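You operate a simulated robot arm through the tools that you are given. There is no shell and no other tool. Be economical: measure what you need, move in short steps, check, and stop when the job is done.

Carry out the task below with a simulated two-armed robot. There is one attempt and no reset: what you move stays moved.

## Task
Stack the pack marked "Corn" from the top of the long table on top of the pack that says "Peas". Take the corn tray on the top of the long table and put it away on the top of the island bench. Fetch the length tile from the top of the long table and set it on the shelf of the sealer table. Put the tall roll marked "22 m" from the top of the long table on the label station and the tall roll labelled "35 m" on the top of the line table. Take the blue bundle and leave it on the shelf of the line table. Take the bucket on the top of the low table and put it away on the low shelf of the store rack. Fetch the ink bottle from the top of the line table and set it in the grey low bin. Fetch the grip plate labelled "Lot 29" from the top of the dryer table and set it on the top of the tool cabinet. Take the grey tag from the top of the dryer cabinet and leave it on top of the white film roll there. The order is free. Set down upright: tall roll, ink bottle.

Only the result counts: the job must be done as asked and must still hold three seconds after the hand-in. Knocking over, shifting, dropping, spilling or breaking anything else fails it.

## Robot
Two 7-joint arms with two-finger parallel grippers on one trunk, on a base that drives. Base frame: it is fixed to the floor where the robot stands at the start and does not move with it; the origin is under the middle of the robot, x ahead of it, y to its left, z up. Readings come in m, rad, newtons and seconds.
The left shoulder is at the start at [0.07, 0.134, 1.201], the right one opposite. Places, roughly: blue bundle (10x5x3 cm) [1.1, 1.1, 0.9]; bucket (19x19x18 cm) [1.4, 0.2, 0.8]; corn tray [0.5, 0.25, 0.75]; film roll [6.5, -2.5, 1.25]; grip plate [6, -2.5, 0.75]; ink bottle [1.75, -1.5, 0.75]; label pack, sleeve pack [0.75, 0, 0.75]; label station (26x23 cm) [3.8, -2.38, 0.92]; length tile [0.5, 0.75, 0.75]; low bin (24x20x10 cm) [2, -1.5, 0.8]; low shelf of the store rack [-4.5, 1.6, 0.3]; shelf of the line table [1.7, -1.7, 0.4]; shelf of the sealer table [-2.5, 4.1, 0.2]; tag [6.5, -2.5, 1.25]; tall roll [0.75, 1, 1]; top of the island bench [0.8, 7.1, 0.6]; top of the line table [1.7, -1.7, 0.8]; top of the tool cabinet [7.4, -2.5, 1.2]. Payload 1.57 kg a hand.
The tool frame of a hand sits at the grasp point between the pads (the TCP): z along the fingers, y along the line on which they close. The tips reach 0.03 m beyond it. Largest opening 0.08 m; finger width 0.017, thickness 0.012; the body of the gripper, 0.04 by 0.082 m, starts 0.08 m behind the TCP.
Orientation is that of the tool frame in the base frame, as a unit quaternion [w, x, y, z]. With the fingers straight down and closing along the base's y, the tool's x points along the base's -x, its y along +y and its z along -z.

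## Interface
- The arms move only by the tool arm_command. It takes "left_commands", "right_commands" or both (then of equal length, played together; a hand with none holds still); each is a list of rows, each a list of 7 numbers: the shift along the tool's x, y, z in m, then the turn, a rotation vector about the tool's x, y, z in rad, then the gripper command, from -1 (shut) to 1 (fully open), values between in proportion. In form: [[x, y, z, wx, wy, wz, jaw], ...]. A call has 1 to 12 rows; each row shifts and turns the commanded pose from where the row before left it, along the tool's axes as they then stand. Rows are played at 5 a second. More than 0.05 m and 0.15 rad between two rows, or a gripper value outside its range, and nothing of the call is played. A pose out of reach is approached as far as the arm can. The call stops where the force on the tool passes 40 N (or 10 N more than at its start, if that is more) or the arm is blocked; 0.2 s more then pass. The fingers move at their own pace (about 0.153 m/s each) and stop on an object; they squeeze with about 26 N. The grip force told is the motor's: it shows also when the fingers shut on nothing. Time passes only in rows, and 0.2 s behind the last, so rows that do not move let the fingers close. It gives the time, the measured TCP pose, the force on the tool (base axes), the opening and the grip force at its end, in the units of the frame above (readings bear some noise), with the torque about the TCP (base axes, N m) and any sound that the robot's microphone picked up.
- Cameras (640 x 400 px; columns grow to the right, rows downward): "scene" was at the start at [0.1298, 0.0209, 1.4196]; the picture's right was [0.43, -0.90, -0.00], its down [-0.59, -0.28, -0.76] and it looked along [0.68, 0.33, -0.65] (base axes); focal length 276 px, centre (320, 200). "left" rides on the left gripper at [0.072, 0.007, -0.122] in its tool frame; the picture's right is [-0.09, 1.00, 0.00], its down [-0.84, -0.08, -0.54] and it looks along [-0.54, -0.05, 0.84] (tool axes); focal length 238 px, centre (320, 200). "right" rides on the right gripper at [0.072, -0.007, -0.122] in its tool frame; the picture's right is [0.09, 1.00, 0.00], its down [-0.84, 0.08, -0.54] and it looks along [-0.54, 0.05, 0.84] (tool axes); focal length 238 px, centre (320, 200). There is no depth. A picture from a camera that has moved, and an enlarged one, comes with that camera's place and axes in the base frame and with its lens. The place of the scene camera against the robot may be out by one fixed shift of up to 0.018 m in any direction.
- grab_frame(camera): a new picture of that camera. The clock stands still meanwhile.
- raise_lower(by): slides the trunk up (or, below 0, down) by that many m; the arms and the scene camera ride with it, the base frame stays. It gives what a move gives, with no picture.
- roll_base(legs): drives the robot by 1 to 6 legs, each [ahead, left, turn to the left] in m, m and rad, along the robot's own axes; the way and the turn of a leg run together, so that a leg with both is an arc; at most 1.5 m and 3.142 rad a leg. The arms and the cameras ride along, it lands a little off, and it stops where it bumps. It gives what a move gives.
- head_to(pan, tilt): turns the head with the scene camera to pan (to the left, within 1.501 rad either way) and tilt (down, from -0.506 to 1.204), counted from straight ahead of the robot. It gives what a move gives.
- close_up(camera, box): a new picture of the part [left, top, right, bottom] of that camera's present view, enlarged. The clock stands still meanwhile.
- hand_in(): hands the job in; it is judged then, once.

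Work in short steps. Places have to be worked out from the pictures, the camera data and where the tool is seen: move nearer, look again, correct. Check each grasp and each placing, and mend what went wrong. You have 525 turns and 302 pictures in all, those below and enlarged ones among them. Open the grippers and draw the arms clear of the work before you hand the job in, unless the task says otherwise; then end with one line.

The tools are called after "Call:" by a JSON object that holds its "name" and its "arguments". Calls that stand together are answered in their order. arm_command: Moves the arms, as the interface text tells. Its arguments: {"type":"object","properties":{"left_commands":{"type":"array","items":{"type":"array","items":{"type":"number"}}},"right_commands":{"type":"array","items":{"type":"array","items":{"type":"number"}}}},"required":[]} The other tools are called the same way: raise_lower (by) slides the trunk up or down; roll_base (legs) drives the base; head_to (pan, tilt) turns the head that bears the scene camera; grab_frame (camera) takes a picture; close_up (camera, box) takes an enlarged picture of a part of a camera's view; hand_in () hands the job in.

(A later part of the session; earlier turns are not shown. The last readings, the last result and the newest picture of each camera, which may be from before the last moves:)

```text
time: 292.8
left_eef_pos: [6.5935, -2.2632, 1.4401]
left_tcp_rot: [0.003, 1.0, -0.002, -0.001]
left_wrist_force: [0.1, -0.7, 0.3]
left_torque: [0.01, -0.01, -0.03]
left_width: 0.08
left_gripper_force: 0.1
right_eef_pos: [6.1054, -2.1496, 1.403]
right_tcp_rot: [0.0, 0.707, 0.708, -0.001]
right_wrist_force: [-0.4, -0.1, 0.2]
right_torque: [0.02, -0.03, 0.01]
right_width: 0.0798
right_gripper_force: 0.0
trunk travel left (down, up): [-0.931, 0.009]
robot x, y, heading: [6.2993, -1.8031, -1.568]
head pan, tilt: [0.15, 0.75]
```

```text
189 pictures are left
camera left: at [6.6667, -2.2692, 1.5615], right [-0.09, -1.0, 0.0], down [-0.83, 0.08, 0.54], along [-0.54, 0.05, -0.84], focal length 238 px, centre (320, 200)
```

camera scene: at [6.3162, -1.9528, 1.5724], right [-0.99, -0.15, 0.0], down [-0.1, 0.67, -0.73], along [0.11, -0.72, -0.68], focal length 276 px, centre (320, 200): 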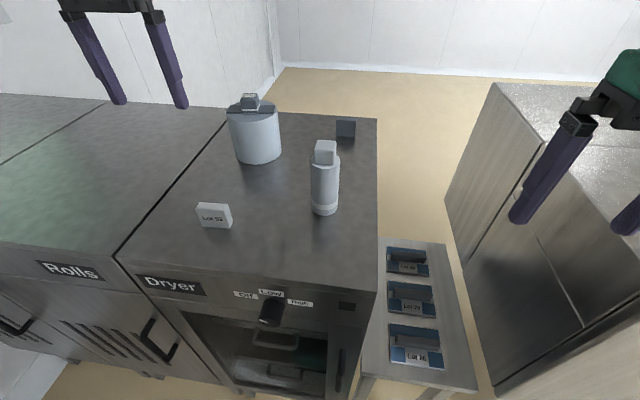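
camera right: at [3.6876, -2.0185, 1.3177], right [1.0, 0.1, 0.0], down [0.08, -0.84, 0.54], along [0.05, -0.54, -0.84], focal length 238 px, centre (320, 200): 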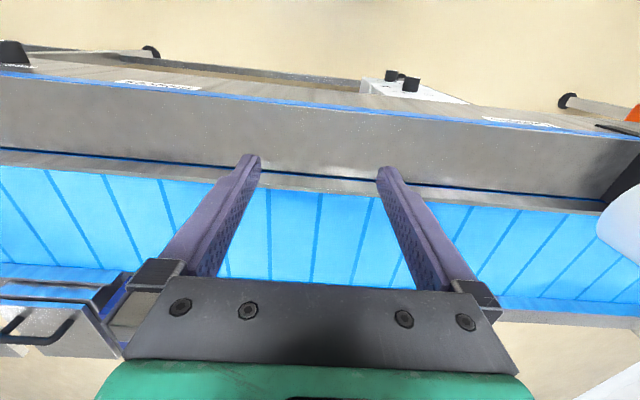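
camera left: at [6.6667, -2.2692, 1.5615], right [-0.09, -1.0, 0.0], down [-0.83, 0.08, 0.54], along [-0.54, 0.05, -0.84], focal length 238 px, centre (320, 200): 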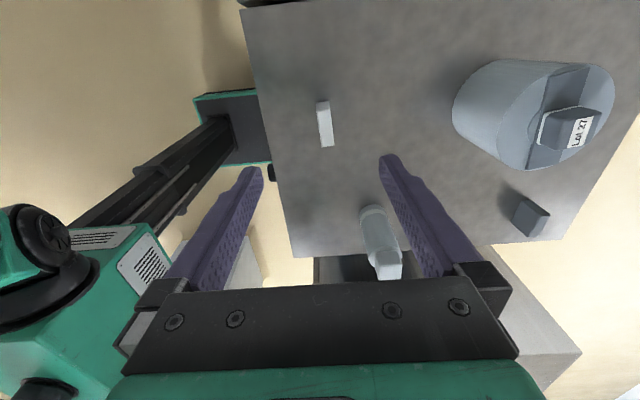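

Call:
{"name": "close_up", "arguments": {"camera": "left", "box": [340, 190, 420, 290]}}

Call:
{"name": "close_up", "arguments": {"camera": "left", "box": [440, 40, 640, 250]}}

```text
4.00 times, centred on (380, 240) of left
camera zoom: at [6.6667, -2.2692, 1.5615], right [-0.09, -1.0, 0.0], down [-0.83, 0.08, 0.54], along [-0.54, 0.05, -0.84], focal length 953 px, centre (80, 40)
```

zoom: 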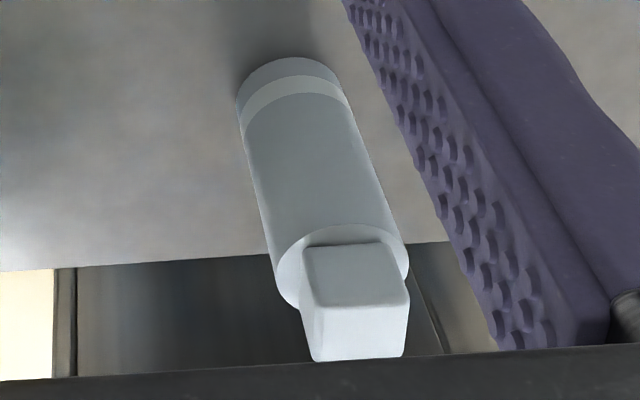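

```text
1.90 times, centred on (540, 145) of left
camera zoom: at [6.6667, -2.2692, 1.5615], right [-0.09, -1.0, 0.0], down [-0.83, 0.08, 0.54], along [-0.54, 0.05, -0.84], focal length 454 px, centre (-99, 305)
```

zoom: 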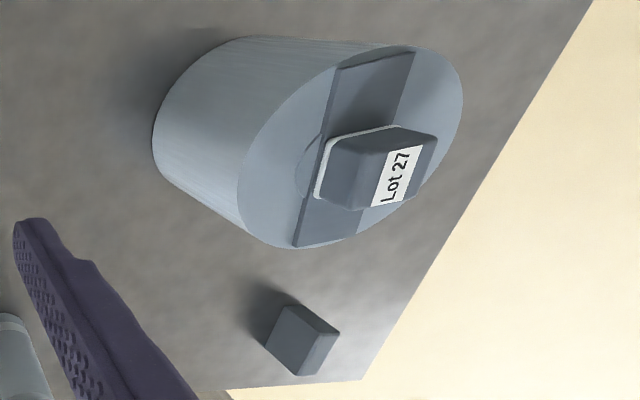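

Rounding of the listed place (6.5, -2.5) and its shared handle design fit the wide roll ("Lot 27", white strip) as the white film roll; the grey tag stands behind at about (6.348, -2.655). It's far back, so I restore the left wrist and pitch it forward 40° to gain reach.

Call:
{"name": "arm_command", "arguments": {"left_commands": [[0.0, 0, 0, 0, 0, -0.143, 1], [0, 0, 0, 0, 0, -0.143, 1], [0, 0, 0, 0, 0, -0.143, 1], [0, 0, 0, 0, 0, -0.143, 1], [0, 0, 0, 0, 0, -0.143, 1], [0, 0, 0, 0, 0, -0.143, 1], [0, 0, 0, 0, 0, -0.143, 1], [0, 0, 0, 0, 0, -0.143, 1], [0, 0, 0, 0, 0, -0.143, 1], [0, 0, 0, 0, 0, -0.143, 1], [0, 0, 0, 0, 0, -0.14, 1]]}}

Call:
{"name": "arm_command", "arguments": {"left_commands": [[0.0, 0, 0, 0, -0.14, 0, 1], [0, 0, 0, 0, -0.14, 0, 1], [0, 0, 0, 0, -0.14, 0, 1], [0, 0, 0, 0, -0.14, 0, 1], [0, 0, 0, 0, -0.14, 0, 1], [0, 0, 0, 0, 0, 0, 1]]}}

Call:
{"name": "grab_frame", "arguments": {"camera": "scene"}}

```text
time: 295.2
left_eef_pos: [6.5942, -2.2637, 1.4403]
left_tcp_rot: [0.0, 0.707, 0.707, -0.002]
left_wrist_force: [0.0, 0.4, 0.3]
left_torque: [0.01, -0.03, -0.01]
left_width: 0.0802
left_gripper_force: 0.0
right_eef_pos: [6.1046, -2.1495, 1.4032]
right_tcp_rot: [0.001, 0.708, 0.707, -0.001]
right_wrist_force: [0.0, 0.4, -0.2]
right_torque: [-0.03, 0.02, 0.01]
right_width: 0.0801
right_gripper_force: 0.0
trunk travel left (down, up): [-0.931, 0.009]
robot x, y, heading: [6.3018, -1.8047, -1.575]
head pan, tilt: [0.15, 0.75]
```

```text
time: 296.6
left_eef_pos: [6.5915, -2.2621, 1.4408]
left_tcp_rot: [0.242, 0.664, 0.663, -0.245]
left_wrist_force: [-0.3, -1.0, 0.1]
left_torque: [-0.01, 0.0, 0.02]
left_width: 0.0802
left_gripper_force: 0.1
right_eef_pos: [6.1052, -2.1492, 1.4027]
right_tcp_rot: [0.0, 0.707, 0.707, -0.001]
right_wrist_force: [-0.5, -0.7, 0.6]
right_torque: [-0.01, -0.04, 0.01]
right_width: 0.08
right_gripper_force: 0.0
trunk travel left (down, up): [-0.931, 0.009]
robot x, y, heading: [6.2992, -1.8094, -1.568]
head pan, tilt: [0.15, 0.75]
```

```text
186 pictures are left
camera scene: at [6.3161, -1.9541, 1.5722], right [-0.99, -0.15, 0.0], down [-0.1, 0.67, -0.73], along [0.11, -0.72, -0.68], focal length 276 px, centre (320, 200)
```

scene: 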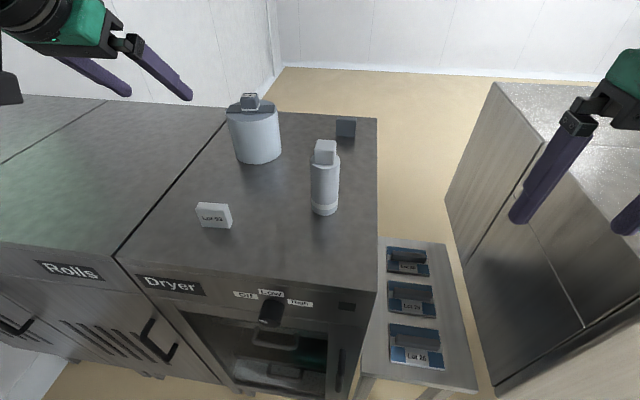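

The pitched pose works. I drive ahead 0.11 and move the hand across toward the tag, staying high (z 1.44), and look.

Call:
{"name": "roll_base", "arguments": {"legs": [[0.11, -0.05, 0]]}}

Call:
{"name": "arm_command", "arguments": {"left_commands": [[0, -0.045, 0, 0, 0, 0, 1], [0, -0.045, 0, 0, 0, 0, 1], [0, -0.045, 0, 0, 0, 0, 1], [0, -0.045, 0, 0, 0, 0, 1], [-0.038, 0, 0.032, 0, 0, 0, 1], [-0.038, 0, 0.032, 0, 0, 0, 1]]}}

Call:
{"name": "grab_frame", "arguments": {"camera": "left"}}

Call:
{"name": "grab_frame", "arguments": {"camera": "scene"}}

```text
time: 297.8
left_eef_pos: [6.546, -2.3661, 1.4427]
left_tcp_rot: [0.243, 0.663, 0.664, -0.247]
left_wrist_force: [-0.3, 0.4, 0.4]
left_torque: [-0.02, 0.02, -0.03]
left_width: 0.08
left_gripper_force: 0.1
right_eef_pos: [6.0587, -2.2519, 1.4046]
right_tcp_rot: [0.002, 0.707, 0.707, -0.002]
right_wrist_force: [0.8, 0.7, -0.3]
right_torque: [-0.05, 0.03, -0.05]
right_width: 0.0801
right_gripper_force: 0.1
trunk travel left (down, up): [-0.931, 0.009]
robot x, y, heading: [6.2514, -1.9123, -1.572]
head pan, tilt: [0.15, 0.75]
```

```text
time: 299.2
left_eef_pos: [6.3643, -2.4769, 1.4383]
left_tcp_rot: [0.241, 0.664, 0.664, -0.245]
left_wrist_force: [0.1, -0.9, -0.3]
left_torque: [0.04, 0.01, 0.0]
left_width: 0.0801
left_gripper_force: 0.1
right_eef_pos: [6.0577, -2.2643, 1.4016]
right_tcp_rot: [-0.001, 0.707, 0.708, 0.0]
right_wrist_force: [0.1, -1.0, -0.8]
right_torque: [0.07, 0.03, -0.01]
right_width: 0.0796
right_gripper_force: 0.0
trunk travel left (down, up): [-0.931, 0.009]
robot x, y, heading: [6.2506, -1.9155, -1.567]
head pan, tilt: [0.15, 0.75]
```

```text
185 pictures are left
camera left: at [6.3717, -2.3435, 1.4854], right [1.0, -0.07, 0.05], down [-0.07, -0.29, 0.95], along [-0.05, -0.95, -0.29], focal length 238 px, centre (320, 200)
```

left: 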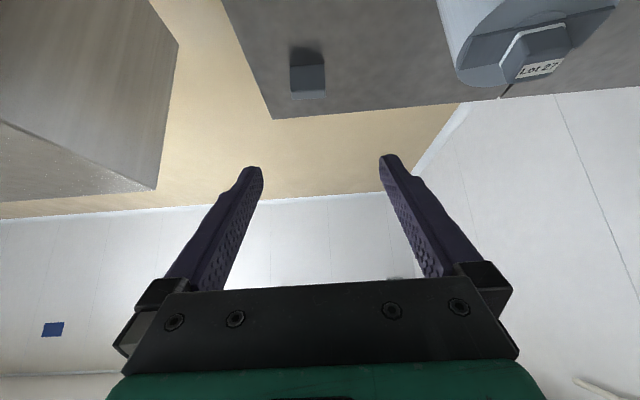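

```text
184 pictures are left
camera scene: at [6.2686, -2.0697, 1.5716], right [-0.99, -0.15, 0.0], down [-0.1, 0.68, -0.73], along [0.11, -0.72, -0.69], focal length 276 px, centre (320, 200)
```

scene: 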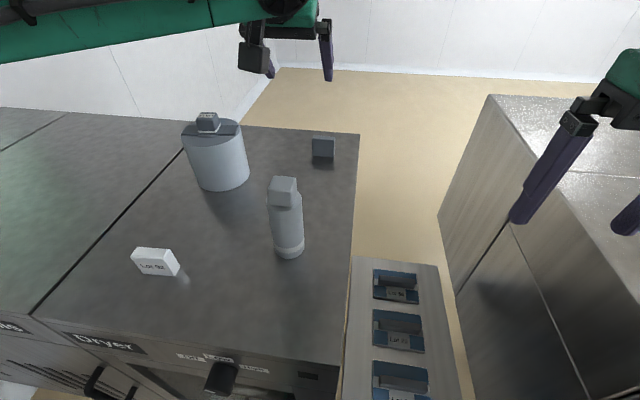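

Tag at (6.346, -2.66), 6 cm wide across x — fits the open jaw. I extend forward above it at this height.

Call:
{"name": "arm_command", "arguments": {"left_commands": [[-0.034, -0.0045, 0.0287, 0, 0, 0, 1], [-0.034, -0.0045, 0.0287, 0, 0, 0, 1], [-0.034, -0.0045, 0.0287, 0, 0, 0, 1], [-0.034, -0.0045, 0.0287, 0, 0, 0, 1]]}}

```text
time: 300.2
left_eef_pos: [6.3718, -2.5073, 1.4356]
left_tcp_rot: [0.242, 0.664, 0.663, -0.245]
left_wrist_force: [-0.2, 0.2, -0.1]
left_torque: [0.01, -0.01, 0.0]
left_width: 0.0803
left_gripper_force: 0.1
left hand out of reach, approached as far as the arm can: row 1, 2, 3, 4
right_eef_pos: [6.0548, -2.2599, 1.4043]
right_tcp_rot: [0.001, 0.707, 0.707, -0.001]
right_wrist_force: [0.4, 0.0, -0.4]
right_torque: [0.04, 0.01, -0.01]
right_width: 0.08
right_gripper_force: 0.0
trunk travel left (down, up): [-0.931, 0.009]
robot x, y, heading: [6.2516, -1.9176, -1.571]
head pan, tilt: [0.15, 0.75]
```

Reach ends at y -2.51 at this height. I edge the base 5 cm closer (hands are high) and then lower a bit while extending.

Call:
{"name": "roll_base", "arguments": {"legs": [[0.05, 0, 0]]}}

Call:
{"name": "arm_command", "arguments": {"left_commands": [[0.0, -0.005, 0.045, 0, 0, 0, 1], [0.0, -0.005, 0.045, 0, 0, 0, 1]]}}

Call:
{"name": "grab_frame", "arguments": {"camera": "left"}}

```text
time: 301.1
left_eef_pos: [6.371, -2.5444, 1.4421]
left_tcp_rot: [0.245, 0.663, 0.662, -0.248]
left_wrist_force: [0.5, 1.3, 0.5]
left_torque: [-0.05, 0.04, 0.01]
left_width: 0.0802
left_gripper_force: 0.1
right_eef_pos: [6.056, -2.2964, 1.4079]
right_tcp_rot: [0.004, 0.707, 0.708, -0.004]
right_wrist_force: [-0.7, -0.2, 0.6]
right_torque: [-0.13, -0.01, -0.02]
right_width: 0.0798
right_gripper_force: 0.1
trunk travel left (down, up): [-0.931, 0.009]
robot x, y, heading: [6.2474, -1.9679, -1.577]
head pan, tilt: [0.15, 0.75]
```

```text
time: 301.7
left_eef_pos: [6.3899, -2.598, 1.3827]
left_tcp_rot: [0.242, 0.664, 0.664, -0.246]
left_wrist_force: [-0.4, -0.9, 0.0]
left_torque: [-0.01, -0.02, -0.02]
left_width: 0.0802
left_gripper_force: 0.0
left hand out of reach, approached as far as the arm can: row 1, 2
right_eef_pos: [6.0562, -2.3082, 1.4039]
right_tcp_rot: [0.0, 0.707, 0.707, -0.001]
right_wrist_force: [-0.2, -0.9, 0.4]
right_torque: [-0.01, 0.01, -0.01]
right_width: 0.0797
right_gripper_force: 0.0
trunk travel left (down, up): [-0.931, 0.009]
robot x, y, heading: [6.2501, -1.9663, -1.572]
head pan, tilt: [0.15, 0.75]
```

```text
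183 pictures are left
camera left: at [6.3974, -2.4638, 1.4287], right [1.0, -0.07, 0.06], down [-0.07, -0.29, 0.96], along [-0.05, -0.96, -0.29], focal length 238 px, centre (320, 200)
```

left: 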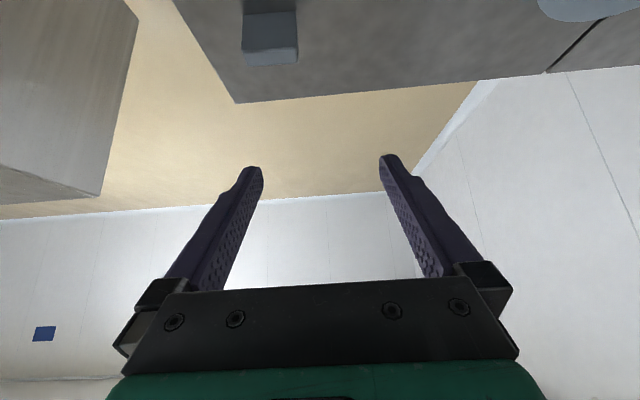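

Reaching (6.39, -2.598, 1.383). The tag computes again at (6.342, -2.658). I go down 6 cm and shift laterally toward it.

Call:
{"name": "arm_command", "arguments": {"left_commands": [[0.0193, -0.022, 0.023, 0, 0, 0, 1], [0.0193, -0.022, 0.023, 0, 0, 0, 1]]}}

```text
time: 302.3
left_eef_pos: [6.356, -2.5908, 1.3306]
left_tcp_rot: [0.242, 0.664, 0.663, -0.245]
left_wrist_force: [0.1, 0.2, -0.1]
left_torque: [0.01, -0.02, -0.04]
left_width: 0.0801
left_gripper_force: 0.0
left hand out of reach, approached as far as the arm can: row 1, 2
right_eef_pos: [6.0536, -2.3105, 1.4031]
right_tcp_rot: [-0.001, 0.707, 0.707, 0.0]
right_wrist_force: [-0.4, 0.1, -0.1]
right_torque: [0.02, -0.02, 0.0]
right_width: 0.0797
right_gripper_force: 0.1
trunk travel left (down, up): [-0.931, 0.009]
robot x, y, heading: [6.2529, -1.9674, -1.572]
head pan, tilt: [0.15, 0.75]
```

Continue forward/down along the tool axis.

Call:
{"name": "arm_command", "arguments": {"left_commands": [[-0.0036, -0.005, 0.042, 0, 0, 0, 1], [-0.006, -0.005, 0.03, 0, 0, 0, 1]]}}

Call:
{"name": "grab_frame", "arguments": {"camera": "left"}}

```text
time: 302.9
left_eef_pos: [6.3744, -2.6119, 1.2791]
left_tcp_rot: [0.241, 0.664, 0.663, -0.246]
left_wrist_force: [0.7, -0.4, -0.2]
left_torque: [0.03, -0.02, -0.02]
left_width: 0.0799
left_gripper_force: 0.0
left hand out of reach, approached as far as the arm can: row 1, 2
right_eef_pos: [6.0541, -2.3107, 1.4033]
right_tcp_rot: [0.0, 0.706, 0.708, 0.001]
right_wrist_force: [0.1, -0.7, 0.3]
right_torque: [0.03, -0.02, 0.01]
right_width: 0.0798
right_gripper_force: 0.1
trunk travel left (down, up): [-0.931, 0.009]
robot x, y, heading: [6.2494, -1.9654, -1.573]
head pan, tilt: [0.15, 0.75]
```

```text
182 pictures are left
camera left: at [6.3828, -2.4788, 1.3254], right [1.0, -0.07, 0.05], down [-0.07, -0.29, 0.96], along [-0.06, -0.96, -0.29], focal length 238 px, centre (320, 200)
```

left: 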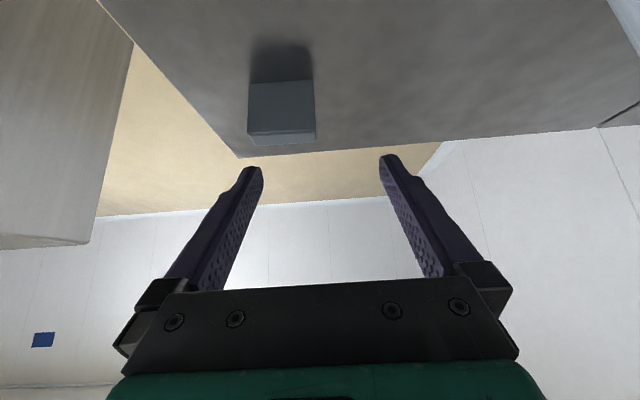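

The best reach is ~20° to the arm's own side, so I pull the right hand back and strafe the base 0.11 to the right, then recheck.

Call:
{"name": "arm_command", "arguments": {"right_commands": [[0.05, 0, 0, 0, 0, 0, 1], [0.05, 0, 0, 0, 0, 0, 1], [0.05, 0, 0, 0, 0, 0, 1], [0.05, 0, 0, 0, 0, 0, 1]]}}

Call:
{"name": "roll_base", "arguments": {"legs": [[0, -0.11, 0]]}}

Call:
{"name": "arm_command", "arguments": {"left_commands": [[-0.02, 0.035, 0.01, 0, 0, 0, 1], [-0.02, 0.035, 0.01, 0, 0, 0, 1], [-0.015, 0.012, 0.01, 0, 0, 0, 1]]}}

```text
time: 303.9
left_eef_pos: [6.3751, -2.6096, 1.2812]
left_tcp_rot: [0.243, 0.664, 0.663, -0.247]
left_wrist_force: [-0.2, 0.6, -0.3]
left_torque: [0.02, 0.05, 0.01]
left_width: 0.0797
left_gripper_force: 0.1
right_eef_pos: [6.072, -2.1122, 1.395]
right_tcp_rot: [0.001, 0.707, 0.707, -0.002]
right_wrist_force: [-0.1, 0.4, 0.0]
right_torque: [-0.02, 0.01, 0.0]
right_width: 0.08
right_gripper_force: 0.1
right hand out of reach, approached as far as the arm can: row 3, 4
trunk travel left (down, up): [-0.931, 0.009]
robot x, y, heading: [6.2542, -1.9661, -1.57]
head pan, tilt: [0.15, 0.75]
```

```text
time: 305.1
left_eef_pos: [6.2708, -2.6106, 1.2816]
left_tcp_rot: [0.241, 0.662, 0.665, -0.248]
left_wrist_force: [-0.1, 0.1, 0.2]
left_torque: [0.03, -0.01, -0.04]
left_width: 0.08
left_gripper_force: 0.1
right_eef_pos: [5.9684, -2.1141, 1.3946]
right_tcp_rot: [-0.001, 0.706, 0.708, -0.003]
right_wrist_force: [0.9, -0.1, 0.4]
right_torque: [-0.01, 0.02, 0.02]
right_width: 0.0799
right_gripper_force: 0.1
trunk travel left (down, up): [-0.931, 0.009]
robot x, y, heading: [6.1406, -1.9623, -1.569]
head pan, tilt: [0.15, 0.75]
```

```text
time: 305.9
left_eef_pos: [6.3506, -2.6603, 1.292]
left_tcp_rot: [0.243, 0.664, 0.663, -0.246]
left_wrist_force: [-0.7, -0.6, 0.0]
left_torque: [0.02, -0.01, 0.01]
left_width: 0.0798
left_gripper_force: 0.0
left hand out of reach, approached as far as the arm can: row 3
right_eef_pos: [5.9617, -2.1143, 1.3937]
right_tcp_rot: [0.001, 0.707, 0.707, -0.001]
right_wrist_force: [-1.0, -1.0, 0.3]
right_torque: [-0.02, -0.04, 0.03]
right_width: 0.08
right_gripper_force: 0.1
trunk travel left (down, up): [-0.931, 0.009]
robot x, y, heading: [6.1437, -1.9623, -1.572]
head pan, tilt: [0.15, 0.75]
```

Reached (6.351, -2.660, 1.292). I look before descending.

Call:
{"name": "grab_frame", "arguments": {"camera": "left"}}

Call:
{"name": "grab_frame", "arguments": {"camera": "scene"}}

```text
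181 pictures are left
camera left: at [6.3596, -2.5264, 1.3377], right [1.0, -0.07, 0.06], down [-0.07, -0.28, 0.96], along [-0.05, -0.96, -0.29], focal length 238 px, centre (320, 200)
```

left: 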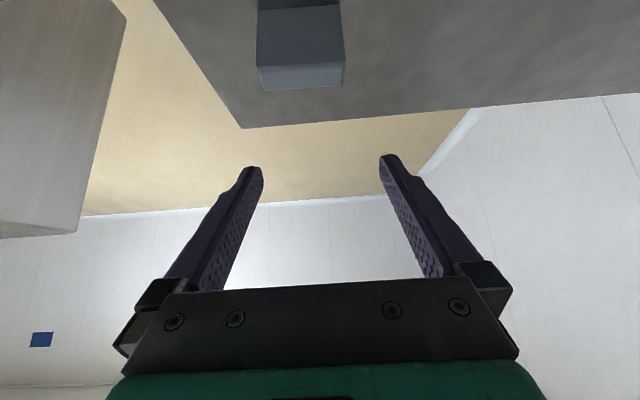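

```text
180 pictures are left
camera scene: at [6.156, -2.1131, 1.5722], right [-0.99, -0.15, 0.0], down [-0.1, 0.67, -0.73], along [0.11, -0.72, -0.68], focal length 276 px, centre (320, 200)
```

scene: 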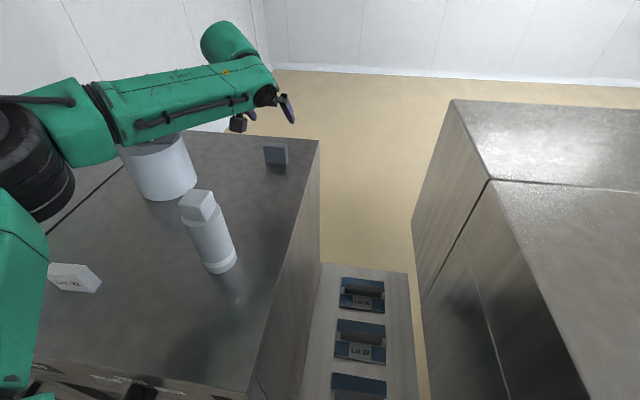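

Tag top centre (6.345, -2.655, 1.205). I descend vertically about 8 cm in steps.

Call:
{"name": "arm_command", "arguments": {"left_commands": [[0.0193, -0.005, 0.023, 0, 0, 0, 1], [0.0193, 0, 0.023, 0, 0, 0, 1], [0.0129, 0, 0.0153, 0, 0, 0, 1]]}}

Call:
{"name": "grab_frame", "arguments": {"camera": "left"}}

```text
time: 306.7
left_eef_pos: [6.3483, -2.652, 1.2126]
left_tcp_rot: [0.242, 0.665, 0.662, -0.248]
left_wrist_force: [-0.2, 0.1, -0.5]
left_torque: [0.0, 0.02, -0.01]
left_width: 0.0801
left_gripper_force: 0.1
left hand out of reach, approached as far as the arm can: row 2, 3
right_eef_pos: [5.9617, -2.1135, 1.3945]
right_tcp_rot: [0.001, 0.706, 0.708, 0.0]
right_wrist_force: [1.1, 0.7, -0.6]
right_torque: [0.0, 0.0, 0.03]
right_width: 0.0801
right_gripper_force: 0.0
trunk travel left (down, up): [-0.931, 0.009]
robot x, y, heading: [6.1385, -1.9686, -1.57]
head pan, tilt: [0.15, 0.75]
```

```text
179 pictures are left
camera left: at [6.3559, -2.5187, 1.2591], right [1.0, -0.07, 0.06], down [-0.07, -0.28, 0.96], along [-0.05, -0.96, -0.29], focal length 238 px, centre (320, 200)
```

left: 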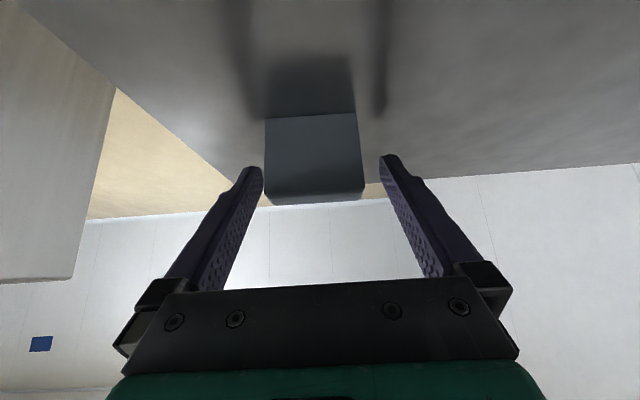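

Tag is between the fingers (front face y ≈ -2.667). I move 2 cm forward and 3 cm down, then close.

Call:
{"name": "arm_command", "arguments": {"left_commands": [[0.002, -0.004, 0.018, 0, 0, 0, 1], [0.002, 0, 0.018, 0, 0, 0, 1], [0, 0, 0, 0, 0, 0, -1], [0, 0, 0, 0, 0, 0, -1], [0, 0, 0, 0, 0, 0, -1]]}}

Call:
{"name": "grab_frame", "arguments": {"camera": "left"}}

```text
time: 307.9
left_eef_pos: [6.3577, -2.646, 1.1975]
left_tcp_rot: [0.247, 0.661, 0.663, -0.249]
left_wrist_force: [11.0, -7.6, 31.0]
left_torque: [-0.64, -1.18, 0.1]
left_width: 0.0536
left_gripper_force: 26.6
left hand out of reach, approached as far as the arm can: row 1, 2
right_eef_pos: [5.9633, -2.1088, 1.3946]
right_tcp_rot: [0.003, 0.707, 0.707, -0.002]
right_wrist_force: [-0.8, -0.1, -0.5]
right_torque: [0.03, -0.01, 0.0]
right_width: 0.0801
right_gripper_force: 0.0
trunk travel left (down, up): [-0.931, 0.009]
robot x, y, heading: [6.1377, -1.964, -1.573]
head pan, tilt: [0.15, 0.75]
```

```text
178 pictures are left
camera left: at [6.3649, -2.5127, 1.2422], right [1.0, -0.07, 0.06], down [-0.07, -0.27, 0.96], along [-0.05, -0.96, -0.28], focal length 238 px, centre (320, 200)
```

left: 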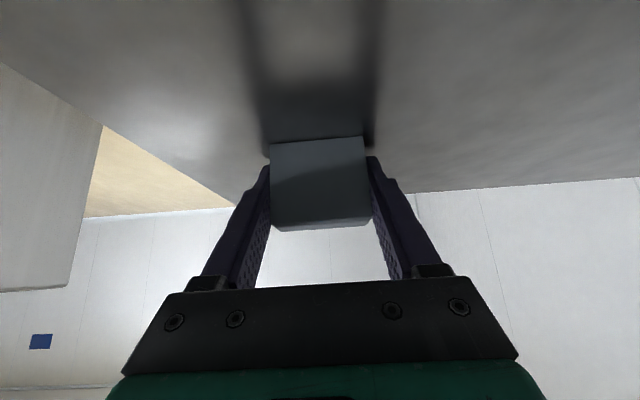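

Gripped at 5.4 cm; 31 N upward force means the tips touch the top (z ≈ 1.168). I lift straight up and check.

Call:
{"name": "arm_command", "arguments": {"left_commands": [[-0.006, 0, -0.008, 0, 0, 0, -1], [-0.0193, 0, -0.023, 0, 0, 0, -1], [-0.0193, 0, -0.023, 0, 0, 0, -1]]}}

Call:
{"name": "grab_frame", "arguments": {"camera": "left"}}

```text
time: 308.7
left_eef_pos: [6.3548, -2.645, 1.2611]
left_tcp_rot: [0.242, 0.664, 0.663, -0.247]
left_wrist_force: [0.4, 0.6, 0.0]
left_torque: [0.0, -0.01, -0.02]
left_width: 0.0531
left_gripper_force: 26.6
right_eef_pos: [5.9625, -2.1111, 1.3943]
right_tcp_rot: [0.002, 0.706, 0.708, -0.002]
right_wrist_force: [0.1, -0.1, -0.7]
right_torque: [-0.01, -0.01, -0.02]
right_width: 0.0802
right_gripper_force: 0.0
trunk travel left (down, up): [-0.931, 0.009]
robot x, y, heading: [6.1395, -1.9659, -1.575]
head pan, tilt: [0.15, 0.75]
```

```text
177 pictures are left
camera left: at [6.3631, -2.5116, 1.3059], right [1.0, -0.07, 0.06], down [-0.07, -0.29, 0.96], along [-0.05, -0.96, -0.29], focal length 238 px, centre (320, 200)
```

left: 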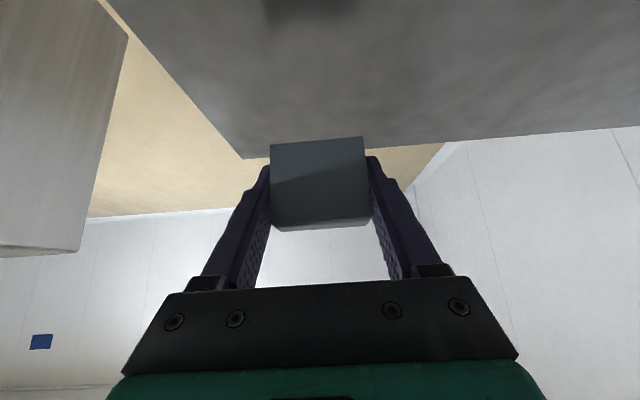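

Tag held; its centre coincides with the TCP, bottom 3 cm below. I raise it to z ≈ 1.44 while drawing back, then strafe the base left to bring it near the roll, and look.

Call:
{"name": "arm_command", "arguments": {"left_commands": [[-0.004, 0, -0.0358, 0, 0, 0, -1], [-0.004, 0, -0.0358, 0, 0, 0, -1], [-0.004, 0, -0.0358, 0, 0, 0, -1], [-0.004, 0, -0.0358, 0, 0, 0, -1], [-0.004, 0, -0.0358, 0, 0, 0, -1], [-0.0193, 0, -0.023, 0, 0, 0, -1]]}}

Call:
{"name": "roll_base", "arguments": {"legs": [[0, 0.14, 0]]}}

Call:
{"name": "head_to", "arguments": {"pan": 0.35, "tilt": 0.5}}

Call:
{"name": "grab_frame", "arguments": {"camera": "scene"}}

Call:
{"name": "grab_frame", "arguments": {"camera": "left"}}

```text
time: 310.1
left_eef_pos: [6.3534, -2.546, 1.4424]
left_tcp_rot: [0.244, 0.664, 0.663, -0.246]
left_wrist_force: [0.2, 0.7, -0.3]
left_torque: [0.01, -0.02, 0.0]
left_width: 0.0537
left_gripper_force: 26.0
right_eef_pos: [5.9608, -2.1144, 1.3932]
right_tcp_rot: [0.002, 0.707, 0.707, 0.0]
right_wrist_force: [0.1, -0.6, -0.6]
right_torque: [0.02, -0.01, 0.01]
right_width: 0.0799
right_gripper_force: 0.0
trunk travel left (down, up): [-0.931, 0.009]
robot x, y, heading: [6.1395, -1.9651, -1.574]
head pan, tilt: [0.15, 0.75]
```

```text
time: 311.5
left_eef_pos: [6.4914, -2.5471, 1.4415]
left_tcp_rot: [0.243, 0.665, 0.663, -0.244]
left_wrist_force: [0.5, -0.8, 0.2]
left_torque: [-0.03, -0.02, 0.03]
left_width: 0.0537
left_gripper_force: 26.7
right_eef_pos: [6.0989, -2.114, 1.393]
right_tcp_rot: [0.003, 0.706, 0.708, 0.001]
right_wrist_force: [0.0, -0.3, 0.2]
right_torque: [0.0, -0.02, 0.02]
right_width: 0.0799
right_gripper_force: 0.0
trunk travel left (down, up): [-0.931, 0.009]
robot x, y, heading: [6.285, -1.9701, -1.573]
head pan, tilt: [0.15, 0.75]
```

```text
time: 312.2
left_eef_pos: [6.4953, -2.5476, 1.4396]
left_tcp_rot: [0.243, 0.664, 0.664, -0.246]
left_wrist_force: [-0.9, 1.1, -0.3]
left_torque: [0.0, -0.01, -0.01]
left_width: 0.0535
left_gripper_force: 25.7
right_eef_pos: [6.1034, -2.114, 1.3936]
right_tcp_rot: [0.002, 0.706, 0.708, 0.0]
right_wrist_force: [-0.9, 0.0, -0.4]
right_torque: [0.0, -0.04, -0.04]
right_width: 0.08
right_gripper_force: 0.0
trunk travel left (down, up): [-0.931, 0.009]
robot x, y, heading: [6.2869, -1.9685, -1.569]
head pan, tilt: [0.351, 0.499]
```

```text
176 pictures are left
camera scene: at [6.3166, -2.1165, 1.5941], right [-0.94, -0.34, 0.0], down [-0.16, 0.45, -0.88], along [0.3, -0.82, -0.48], focal length 276 px, centre (320, 200)
```

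scene: 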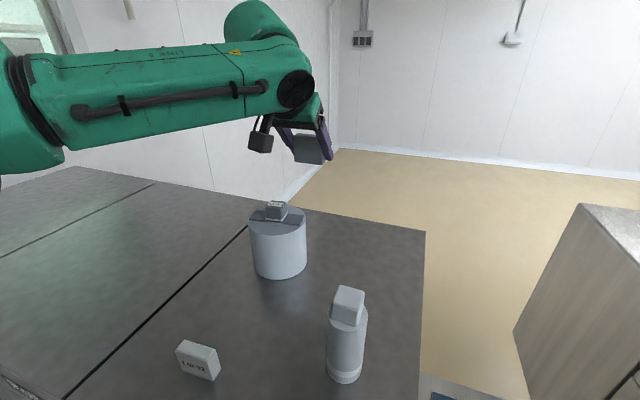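

```text
175 pictures are left
camera left: at [6.5037, -2.414, 1.4866], right [1.0, -0.07, 0.06], down [-0.07, -0.29, 0.96], along [-0.05, -0.96, -0.29], focal length 238 px, centre (320, 200)
```

left: 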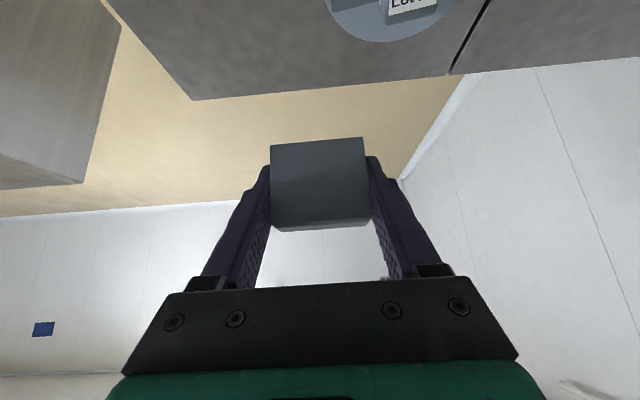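

Knob top is at about (6.565, -2.523, 1.322). I move above it and lower to TCP z ≈ 1.37.

Call:
{"name": "arm_command", "arguments": {"left_commands": [[0.0092, 0.035, -0.0078, 0, 0, 0, -1], [0.0092, 0.035, -0.0078, 0, 0, 0, -1], [0.0193, 0, 0.023, 0, 0, 0, -1], [0.0193, 0, 0.023, 0, 0, 0, -1], [0, 0, 0, 0, 0, 0, -1]]}}

Call:
{"name": "grab_frame", "arguments": {"camera": "scene"}}

Call:
{"name": "grab_frame", "arguments": {"camera": "left"}}

```text
time: 313.4
left_eef_pos: [6.5655, -2.5229, 1.3794]
left_tcp_rot: [0.243, 0.664, 0.663, -0.247]
left_wrist_force: [0.4, 0.4, -0.5]
left_torque: [0.02, -0.02, 0.02]
left_width: 0.0535
left_gripper_force: 26.3
right_eef_pos: [6.1037, -2.1135, 1.3935]
right_tcp_rot: [0.001, 0.706, 0.708, -0.001]
right_wrist_force: [0.1, -0.4, -0.9]
right_torque: [0.0, 0.0, -0.04]
right_width: 0.0801
right_gripper_force: 0.0
trunk travel left (down, up): [-0.931, 0.009]
robot x, y, heading: [6.2834, -1.9633, -1.569]
head pan, tilt: [0.351, 0.499]
```

```text
174 pictures are left
camera scene: at [6.3177, -2.1158, 1.5942], right [-0.94, -0.34, 0.0], down [-0.16, 0.45, -0.88], along [0.3, -0.82, -0.48], focal length 276 px, centre (320, 200)
```

scene: 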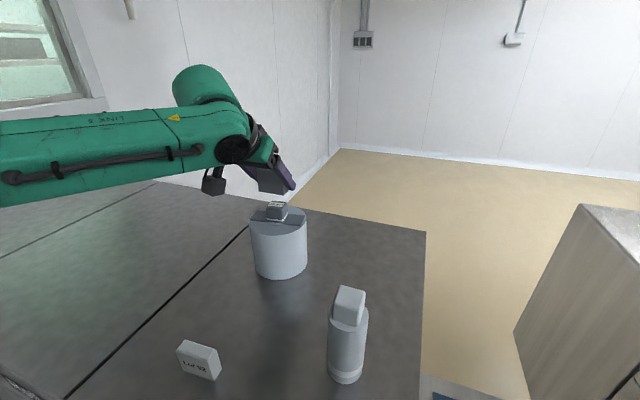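

```text
173 pictures are left
camera left: at [6.5733, -2.3894, 1.425], right [1.0, -0.07, 0.05], down [-0.07, -0.28, 0.96], along [-0.05, -0.96, -0.29], focal length 238 px, centre (320, 200)
```

left: 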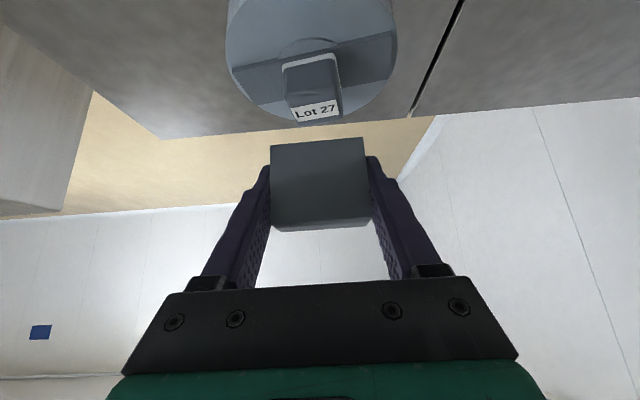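

Aligned over the knob within millimetres. Lower with small steps until contact.

Call:
{"name": "arm_command", "arguments": {"left_commands": [[0.0097, 0, 0.0115, 0, 0, 0, -1], [0.0032, 0, 0.0038, 0, 0, 0, -1], [0.0032, 0, 0.0038, 0, 0, 0, -1], [0.002, 0, 0.0023, 0, 0, 0, -1]]}}

Call:
{"name": "close_up", "arguments": {"camera": "scene", "box": [200, 140, 340, 240]}}

```text
time: 314.4
left_eef_pos: [6.5656, -2.5232, 1.3522]
left_tcp_rot: [0.241, 0.664, 0.664, -0.246]
left_wrist_force: [0.2, -0.1, -0.4]
left_torque: [-0.01, -0.01, 0.04]
left_width: 0.0532
left_gripper_force: 25.9
right_eef_pos: [6.1029, -2.1134, 1.395]
right_tcp_rot: [0.002, 0.706, 0.708, -0.001]
right_wrist_force: [-0.5, -0.2, 0.0]
right_torque: [-0.01, -0.01, 0.0]
right_width: 0.0799
right_gripper_force: 0.0
trunk travel left (down, up): [-0.931, 0.009]
robot x, y, heading: [6.2811, -1.9674, -1.571]
head pan, tilt: [0.351, 0.499]
```

```text
4.00 times, centred on (270, 190) of scene
camera zoom: at [6.3169, -2.1168, 1.5942], right [-0.94, -0.34, 0.0], down [-0.16, 0.45, -0.88], along [0.3, -0.82, -0.48], focal length 1105 px, centre (520, 240)
```

zoom: 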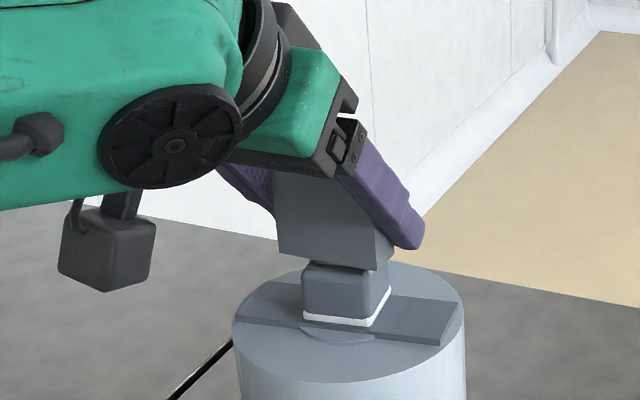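

Just above the knob; a few more millimetres.

Call:
{"name": "arm_command", "arguments": {"left_commands": [[0.002, 0, 0.0023, 0, 0, 0, -1], [0.002, 0, 0.0023, 0, 0, 0, -1], [0.0013, 0, 0.0015, 0, 0, 0, -1]]}}

```text
time: 315.2
left_eef_pos: [6.5659, -2.5246, 1.3472]
left_tcp_rot: [0.244, 0.664, 0.662, -0.248]
left_wrist_force: [2.1, -1.9, 7.0]
left_torque: [-0.08, -0.23, -0.06]
left_width: 0.0536
left_gripper_force: 25.8
right_eef_pos: [6.1038, -2.1131, 1.395]
right_tcp_rot: [0.001, 0.706, 0.708, -0.001]
right_wrist_force: [0.0, -0.6, -0.4]
right_torque: [-0.02, 0.02, 0.03]
right_width: 0.0799
right_gripper_force: 0.1
trunk travel left (down, up): [-0.931, 0.009]
robot x, y, heading: [6.2816, -1.9662, -1.569]
head pan, tilt: [0.351, 0.499]
```

Contact (7 N). I check alignment before releasing.

Call:
{"name": "grab_frame", "arguments": {"camera": "left"}}

Call:
{"name": "close_up", "arguments": {"camera": "scene", "box": [230, 160, 320, 230]}}

```text
171 pictures are left
camera left: at [6.5732, -2.3901, 1.3919], right [1.0, -0.07, 0.06], down [-0.07, -0.28, 0.96], along [-0.05, -0.96, -0.29], focal length 238 px, centre (320, 200)
```

left: 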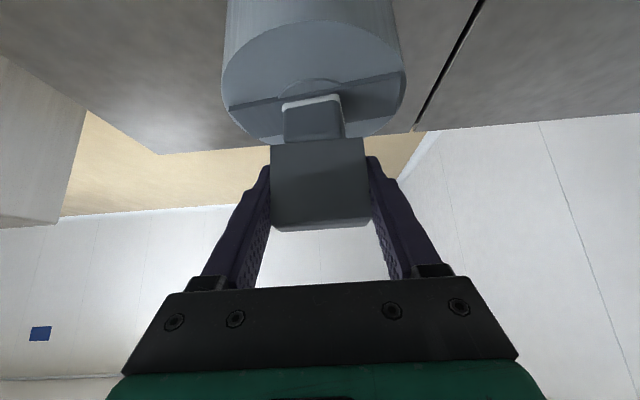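

```text
5.71 times, centred on (275, 195) of scene
camera zoom: at [6.3172, -2.1154, 1.5944], right [-0.94, -0.34, 0.0], down [-0.16, 0.45, -0.88], along [0.3, -0.82, -0.48], focal length 1579 px, centre (577, 229)
```

zoom: 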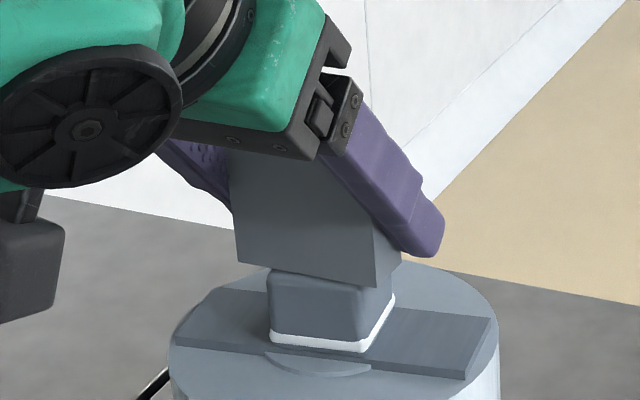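

The tag appears about 1 cm too near the robot relative to the knob. I lift slightly, shift 1.2 cm further back, and set down again.

Call:
{"name": "arm_command", "arguments": {"left_commands": [[-0.0064, 0, -0.0077, 0, 0, 0, -1], [-0.0092, -0.001, 0.0077, 0, 0, 0, -1], [0, 0, 0, 0, 0, 0, -1]]}}

Call:
{"name": "grab_frame", "arguments": {"camera": "left"}}

Call:
{"name": "close_up", "arguments": {"camera": "scene", "box": [230, 160, 320, 230]}}

```text
time: 316.1
left_eef_pos: [6.5645, -2.5362, 1.3536]
left_tcp_rot: [0.242, 0.664, 0.664, -0.245]
left_wrist_force: [-0.4, -0.9, 0.4]
left_torque: [0.01, 0.0, -0.03]
left_width: 0.0538
left_gripper_force: 26.0
right_eef_pos: [6.1041, -2.1143, 1.3936]
right_tcp_rot: [0.001, 0.706, 0.708, -0.002]
right_wrist_force: [0.4, -0.1, -0.9]
right_torque: [0.02, -0.03, 0.0]
right_width: 0.0801
right_gripper_force: 0.1
trunk travel left (down, up): [-0.931, 0.009]
robot x, y, heading: [6.2831, -1.9631, -1.571]
head pan, tilt: [0.351, 0.499]
```

```text
169 pictures are left
camera left: at [6.5726, -2.4028, 1.4002], right [1.0, -0.07, 0.06], down [-0.07, -0.29, 0.96], along [-0.05, -0.96, -0.29], focal length 238 px, centre (320, 200)
```

left: 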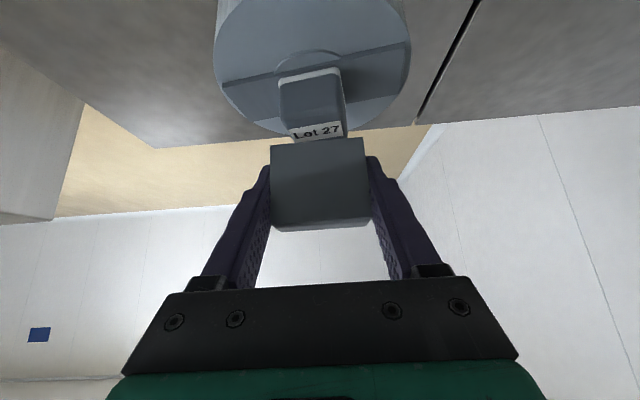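

```text
5.71 times, centred on (275, 195) of scene
camera zoom: at [6.317, -2.1168, 1.5941], right [-0.94, -0.34, 0.0], down [-0.16, 0.45, -0.88], along [0.3, -0.82, -0.48], focal length 1579 px, centre (577, 229)
```

zoom: 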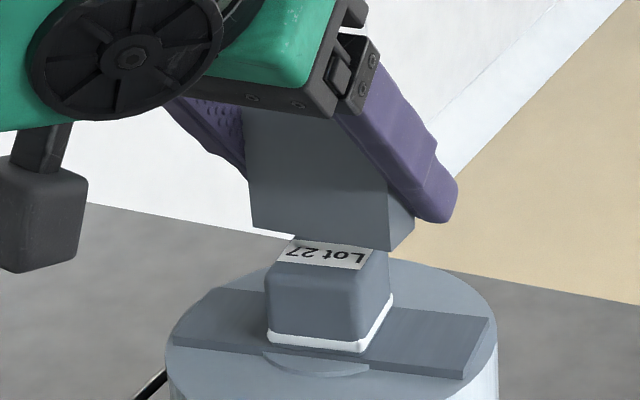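

Now the knob's top shows in front of the tag; it will sit roughly centred (4 mm to the back). I nudge 4 mm forward and lower to contact.

Call:
{"name": "arm_command", "arguments": {"left_commands": [[0.005, 0, -0.0003, 0, 0, 0, -1], [0.0019, 0, 0.0023, 0, 0, 0, -1], [0.0013, 0, 0.0015, 0, 0, 0, -1], [0.0013, 0, 0.0015, 0, 0, 0, -1]]}}

Call:
{"name": "close_up", "arguments": {"camera": "scene", "box": [230, 160, 320, 230]}}

```text
time: 317.1
left_eef_pos: [6.5641, -2.5318, 1.3474]
left_tcp_rot: [0.243, 0.664, 0.662, -0.249]
left_wrist_force: [2.3, -3.9, 10.7]
left_torque: [-0.14, -0.26, -0.04]
left_width: 0.0533
left_gripper_force: 26.8
right_eef_pos: [6.1036, -2.113, 1.3946]
right_tcp_rot: [0.001, 0.706, 0.708, 0.0]
right_wrist_force: [-0.7, -0.1, 0.7]
right_torque: [0.0, 0.04, -0.02]
right_width: 0.08
right_gripper_force: 0.1
trunk travel left (down, up): [-0.931, 0.009]
robot x, y, heading: [6.2856, -1.9655, -1.57]
head pan, tilt: [0.351, 0.499]
```

```text
5.71 times, centred on (275, 195) of scene
camera zoom: at [6.3166, -2.1156, 1.5945], right [-0.94, -0.34, 0.0], down [-0.16, 0.45, -0.88], along [0.3, -0.82, -0.48], focal length 1579 px, centre (577, 229)
```

zoom: 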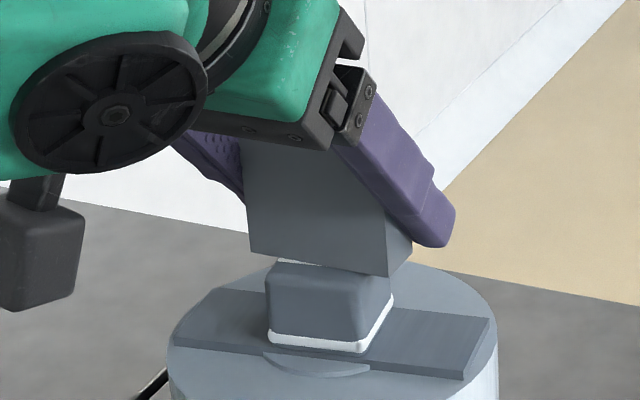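

Well centred now. I ease off 1 mm, open, and wait before withdrawing.

Call:
{"name": "arm_command", "arguments": {"left_commands": [[-0.0006, 0, -0.0008, 0, 0, 0, -1], [0, 0, 0, 0, 0, 0, -0.1], [0, 0, 0, 0, 0, 0, 0.5], [0, 0, 0, 0, 0, 0, 1], [0, 0, 0, 0, 0, 0, 1]]}}

Call:
{"name": "close_up", "arguments": {"camera": "scene", "box": [230, 160, 320, 230]}}

```text
time: 318.2
left_eef_pos: [6.564, -2.5324, 1.3451]
left_tcp_rot: [0.242, 0.664, 0.664, -0.246]
left_wrist_force: [-0.2, 0.4, 1.3]
left_torque: [0.0, 0.0, -0.03]
left_width: 0.0801
left_gripper_force: 0.1
right_eef_pos: [6.1032, -2.1137, 1.394]
right_tcp_rot: [0.002, 0.707, 0.708, -0.001]
right_wrist_force: [-0.1, -0.7, -0.2]
right_torque: [-0.01, -0.02, 0.04]
right_width: 0.0801
right_gripper_force: 0.1
trunk travel left (down, up): [-0.931, 0.009]
robot x, y, heading: [6.2836, -1.9651, -1.567]
head pan, tilt: [0.351, 0.499]
```

```text
5.71 times, centred on (275, 195) of scene
camera zoom: at [6.3169, -2.1163, 1.5942], right [-0.94, -0.34, 0.0], down [-0.16, 0.45, -0.88], along [0.3, -0.82, -0.48], focal length 1579 px, centre (577, 229)
```

zoom: 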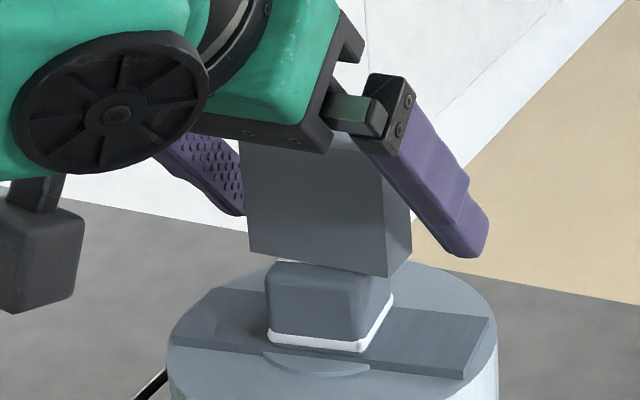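

It stands on its own. I withdraw along the fingers.

Call:
{"name": "arm_command", "arguments": {"left_commands": [[0, 0, -0.02, 0, 0, 0, 1], [0, 0, -0.03, 0, 0, 0, 1], [0, 0, -0.04, 0, 0, 0, 1], [0, 0, -0.04, 0, 0, 0, 1]]}}

Call:
{"name": "roll_base", "arguments": {"legs": [[-0.3, 0, 0]]}}

Call:
{"name": "grab_frame", "arguments": {"camera": "scene"}}

```text
time: 319.2
left_eef_pos: [6.5634, -2.4448, 1.4467]
left_tcp_rot: [0.244, 0.663, 0.664, -0.246]
left_wrist_force: [0.2, -0.3, 0.9]
left_torque: [0.02, -0.03, -0.01]
left_width: 0.0798
left_gripper_force: 0.0
right_eef_pos: [6.1029, -2.1128, 1.3947]
right_tcp_rot: [0.002, 0.706, 0.708, -0.001]
right_wrist_force: [0.1, -0.6, -0.1]
right_torque: [0.0, 0.01, -0.04]
right_width: 0.0799
right_gripper_force: 0.0
trunk travel left (down, up): [-0.931, 0.009]
robot x, y, heading: [6.2847, -1.9658, -1.571]
head pan, tilt: [0.351, 0.499]
```

```text
time: 321.3
left_eef_pos: [6.5647, -2.1496, 1.4439]
left_tcp_rot: [0.242, 0.664, 0.664, -0.245]
left_wrist_force: [-0.6, -0.9, -0.5]
left_torque: [0.01, 0.01, 0.03]
left_width: 0.0798
left_gripper_force: 0.1
right_eef_pos: [6.1044, -1.8172, 1.3929]
right_tcp_rot: [0.0, 0.706, 0.708, 0.0]
right_wrist_force: [-0.4, 0.4, 0.6]
right_torque: [0.01, 0.03, -0.01]
right_width: 0.0799
right_gripper_force: 0.1
trunk travel left (down, up): [-0.931, 0.009]
robot x, y, heading: [6.2786, -1.6679, -1.569]
head pan, tilt: [0.351, 0.499]
```

```text
165 pictures are left
camera scene: at [6.3171, -1.8205, 1.5938], right [-0.94, -0.34, 0.0], down [-0.17, 0.45, -0.88], along [0.3, -0.82, -0.48], focal length 276 px, centre (320, 200)
```

scene: 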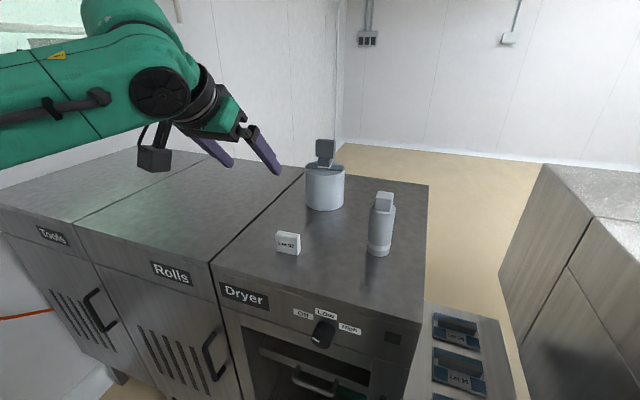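

Tag sits on the roll's knob. Next the grip plate: I straighten the left hand, and look at the dryer table.

Call:
{"name": "arm_command", "arguments": {"left_commands": [[0.02, 0, 0, 0, 0.14, 0, 1], [0.02, 0, 0, 0, 0.14, 0, 1], [0.02, 0, 0, 0, 0.14, 0, 1], [0.02, 0, 0, 0, 0.14, 0, 1], [0.02, 0, 0, 0, 0.14, 0, 1], [0, 0, 0, 0, 0, 0, 1]]}}

Call:
{"name": "head_to", "arguments": {"pan": -0.3, "tilt": 0.8}}

Call:
{"name": "grab_frame", "arguments": {"camera": "scene"}}

Call:
{"name": "grab_frame", "arguments": {"camera": "right"}}

```text
time: 322.7
left_eef_pos: [6.5654, -2.0576, 1.4054]
left_tcp_rot: [0.0, 0.707, 0.708, -0.003]
left_wrist_force: [1.0, 0.0, 0.6]
left_torque: [-0.02, -0.02, 0.0]
left_width: 0.0801
left_gripper_force: 0.0
right_eef_pos: [6.1027, -1.8159, 1.3942]
right_tcp_rot: [0.001, 0.706, 0.708, 0.0]
right_wrist_force: [-0.3, -0.7, 0.4]
right_torque: [0.02, -0.01, 0.01]
right_width: 0.0797
right_gripper_force: 0.1
trunk travel left (down, up): [-0.931, 0.009]
robot x, y, heading: [6.2846, -1.6662, -1.565]
head pan, tilt: [0.351, 0.499]
```

```text
time: 323.7
left_eef_pos: [6.5646, -2.0576, 1.4046]
left_tcp_rot: [0.0, 0.707, 0.707, -0.004]
left_wrist_force: [-0.3, 0.8, -0.1]
left_torque: [-0.02, 0.02, -0.01]
left_width: 0.08
left_gripper_force: 0.0
right_eef_pos: [6.1036, -1.8143, 1.3937]
right_tcp_rot: [0.002, 0.706, 0.708, -0.001]
right_wrist_force: [-0.5, -0.8, 0.6]
right_torque: [0.02, 0.02, -0.03]
right_width: 0.0801
right_gripper_force: 0.0
trunk travel left (down, up): [-0.931, 0.009]
robot x, y, heading: [6.2868, -1.6669, -1.568]
head pan, tilt: [-0.3, 0.799]
```

```text
164 pictures are left
camera scene: at [6.2621, -1.8083, 1.5683], right [-0.96, 0.29, 0.0], down [0.21, 0.69, -0.7], along [-0.2, -0.67, -0.72], focal length 276 px, centre (320, 200)
```

scene: 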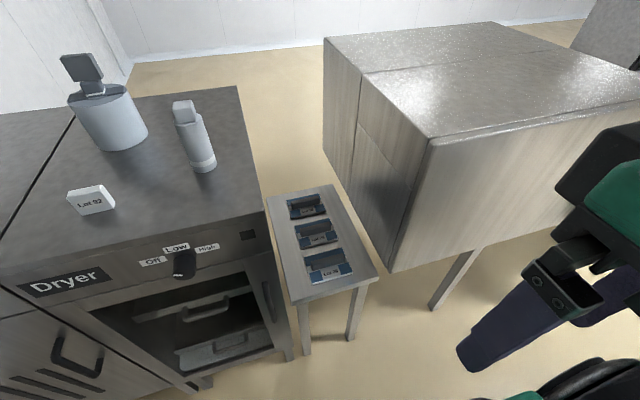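

```text
163 pictures are left
camera right: at [6.0972, -1.7417, 1.5146], right [1.0, 0.1, 0.0], down [0.08, -0.83, 0.54], along [0.05, -0.54, -0.84], focal length 238 px, centre (320, 200)
```

right: 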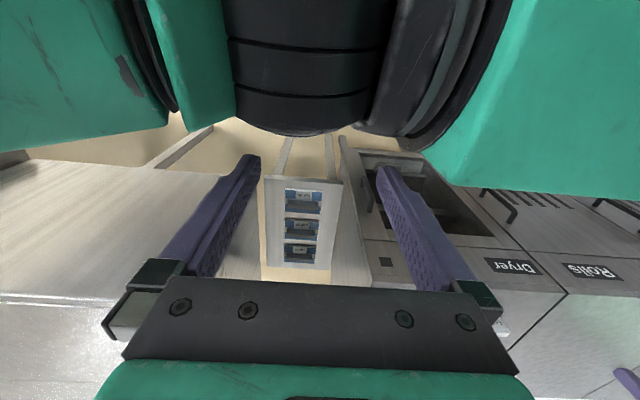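

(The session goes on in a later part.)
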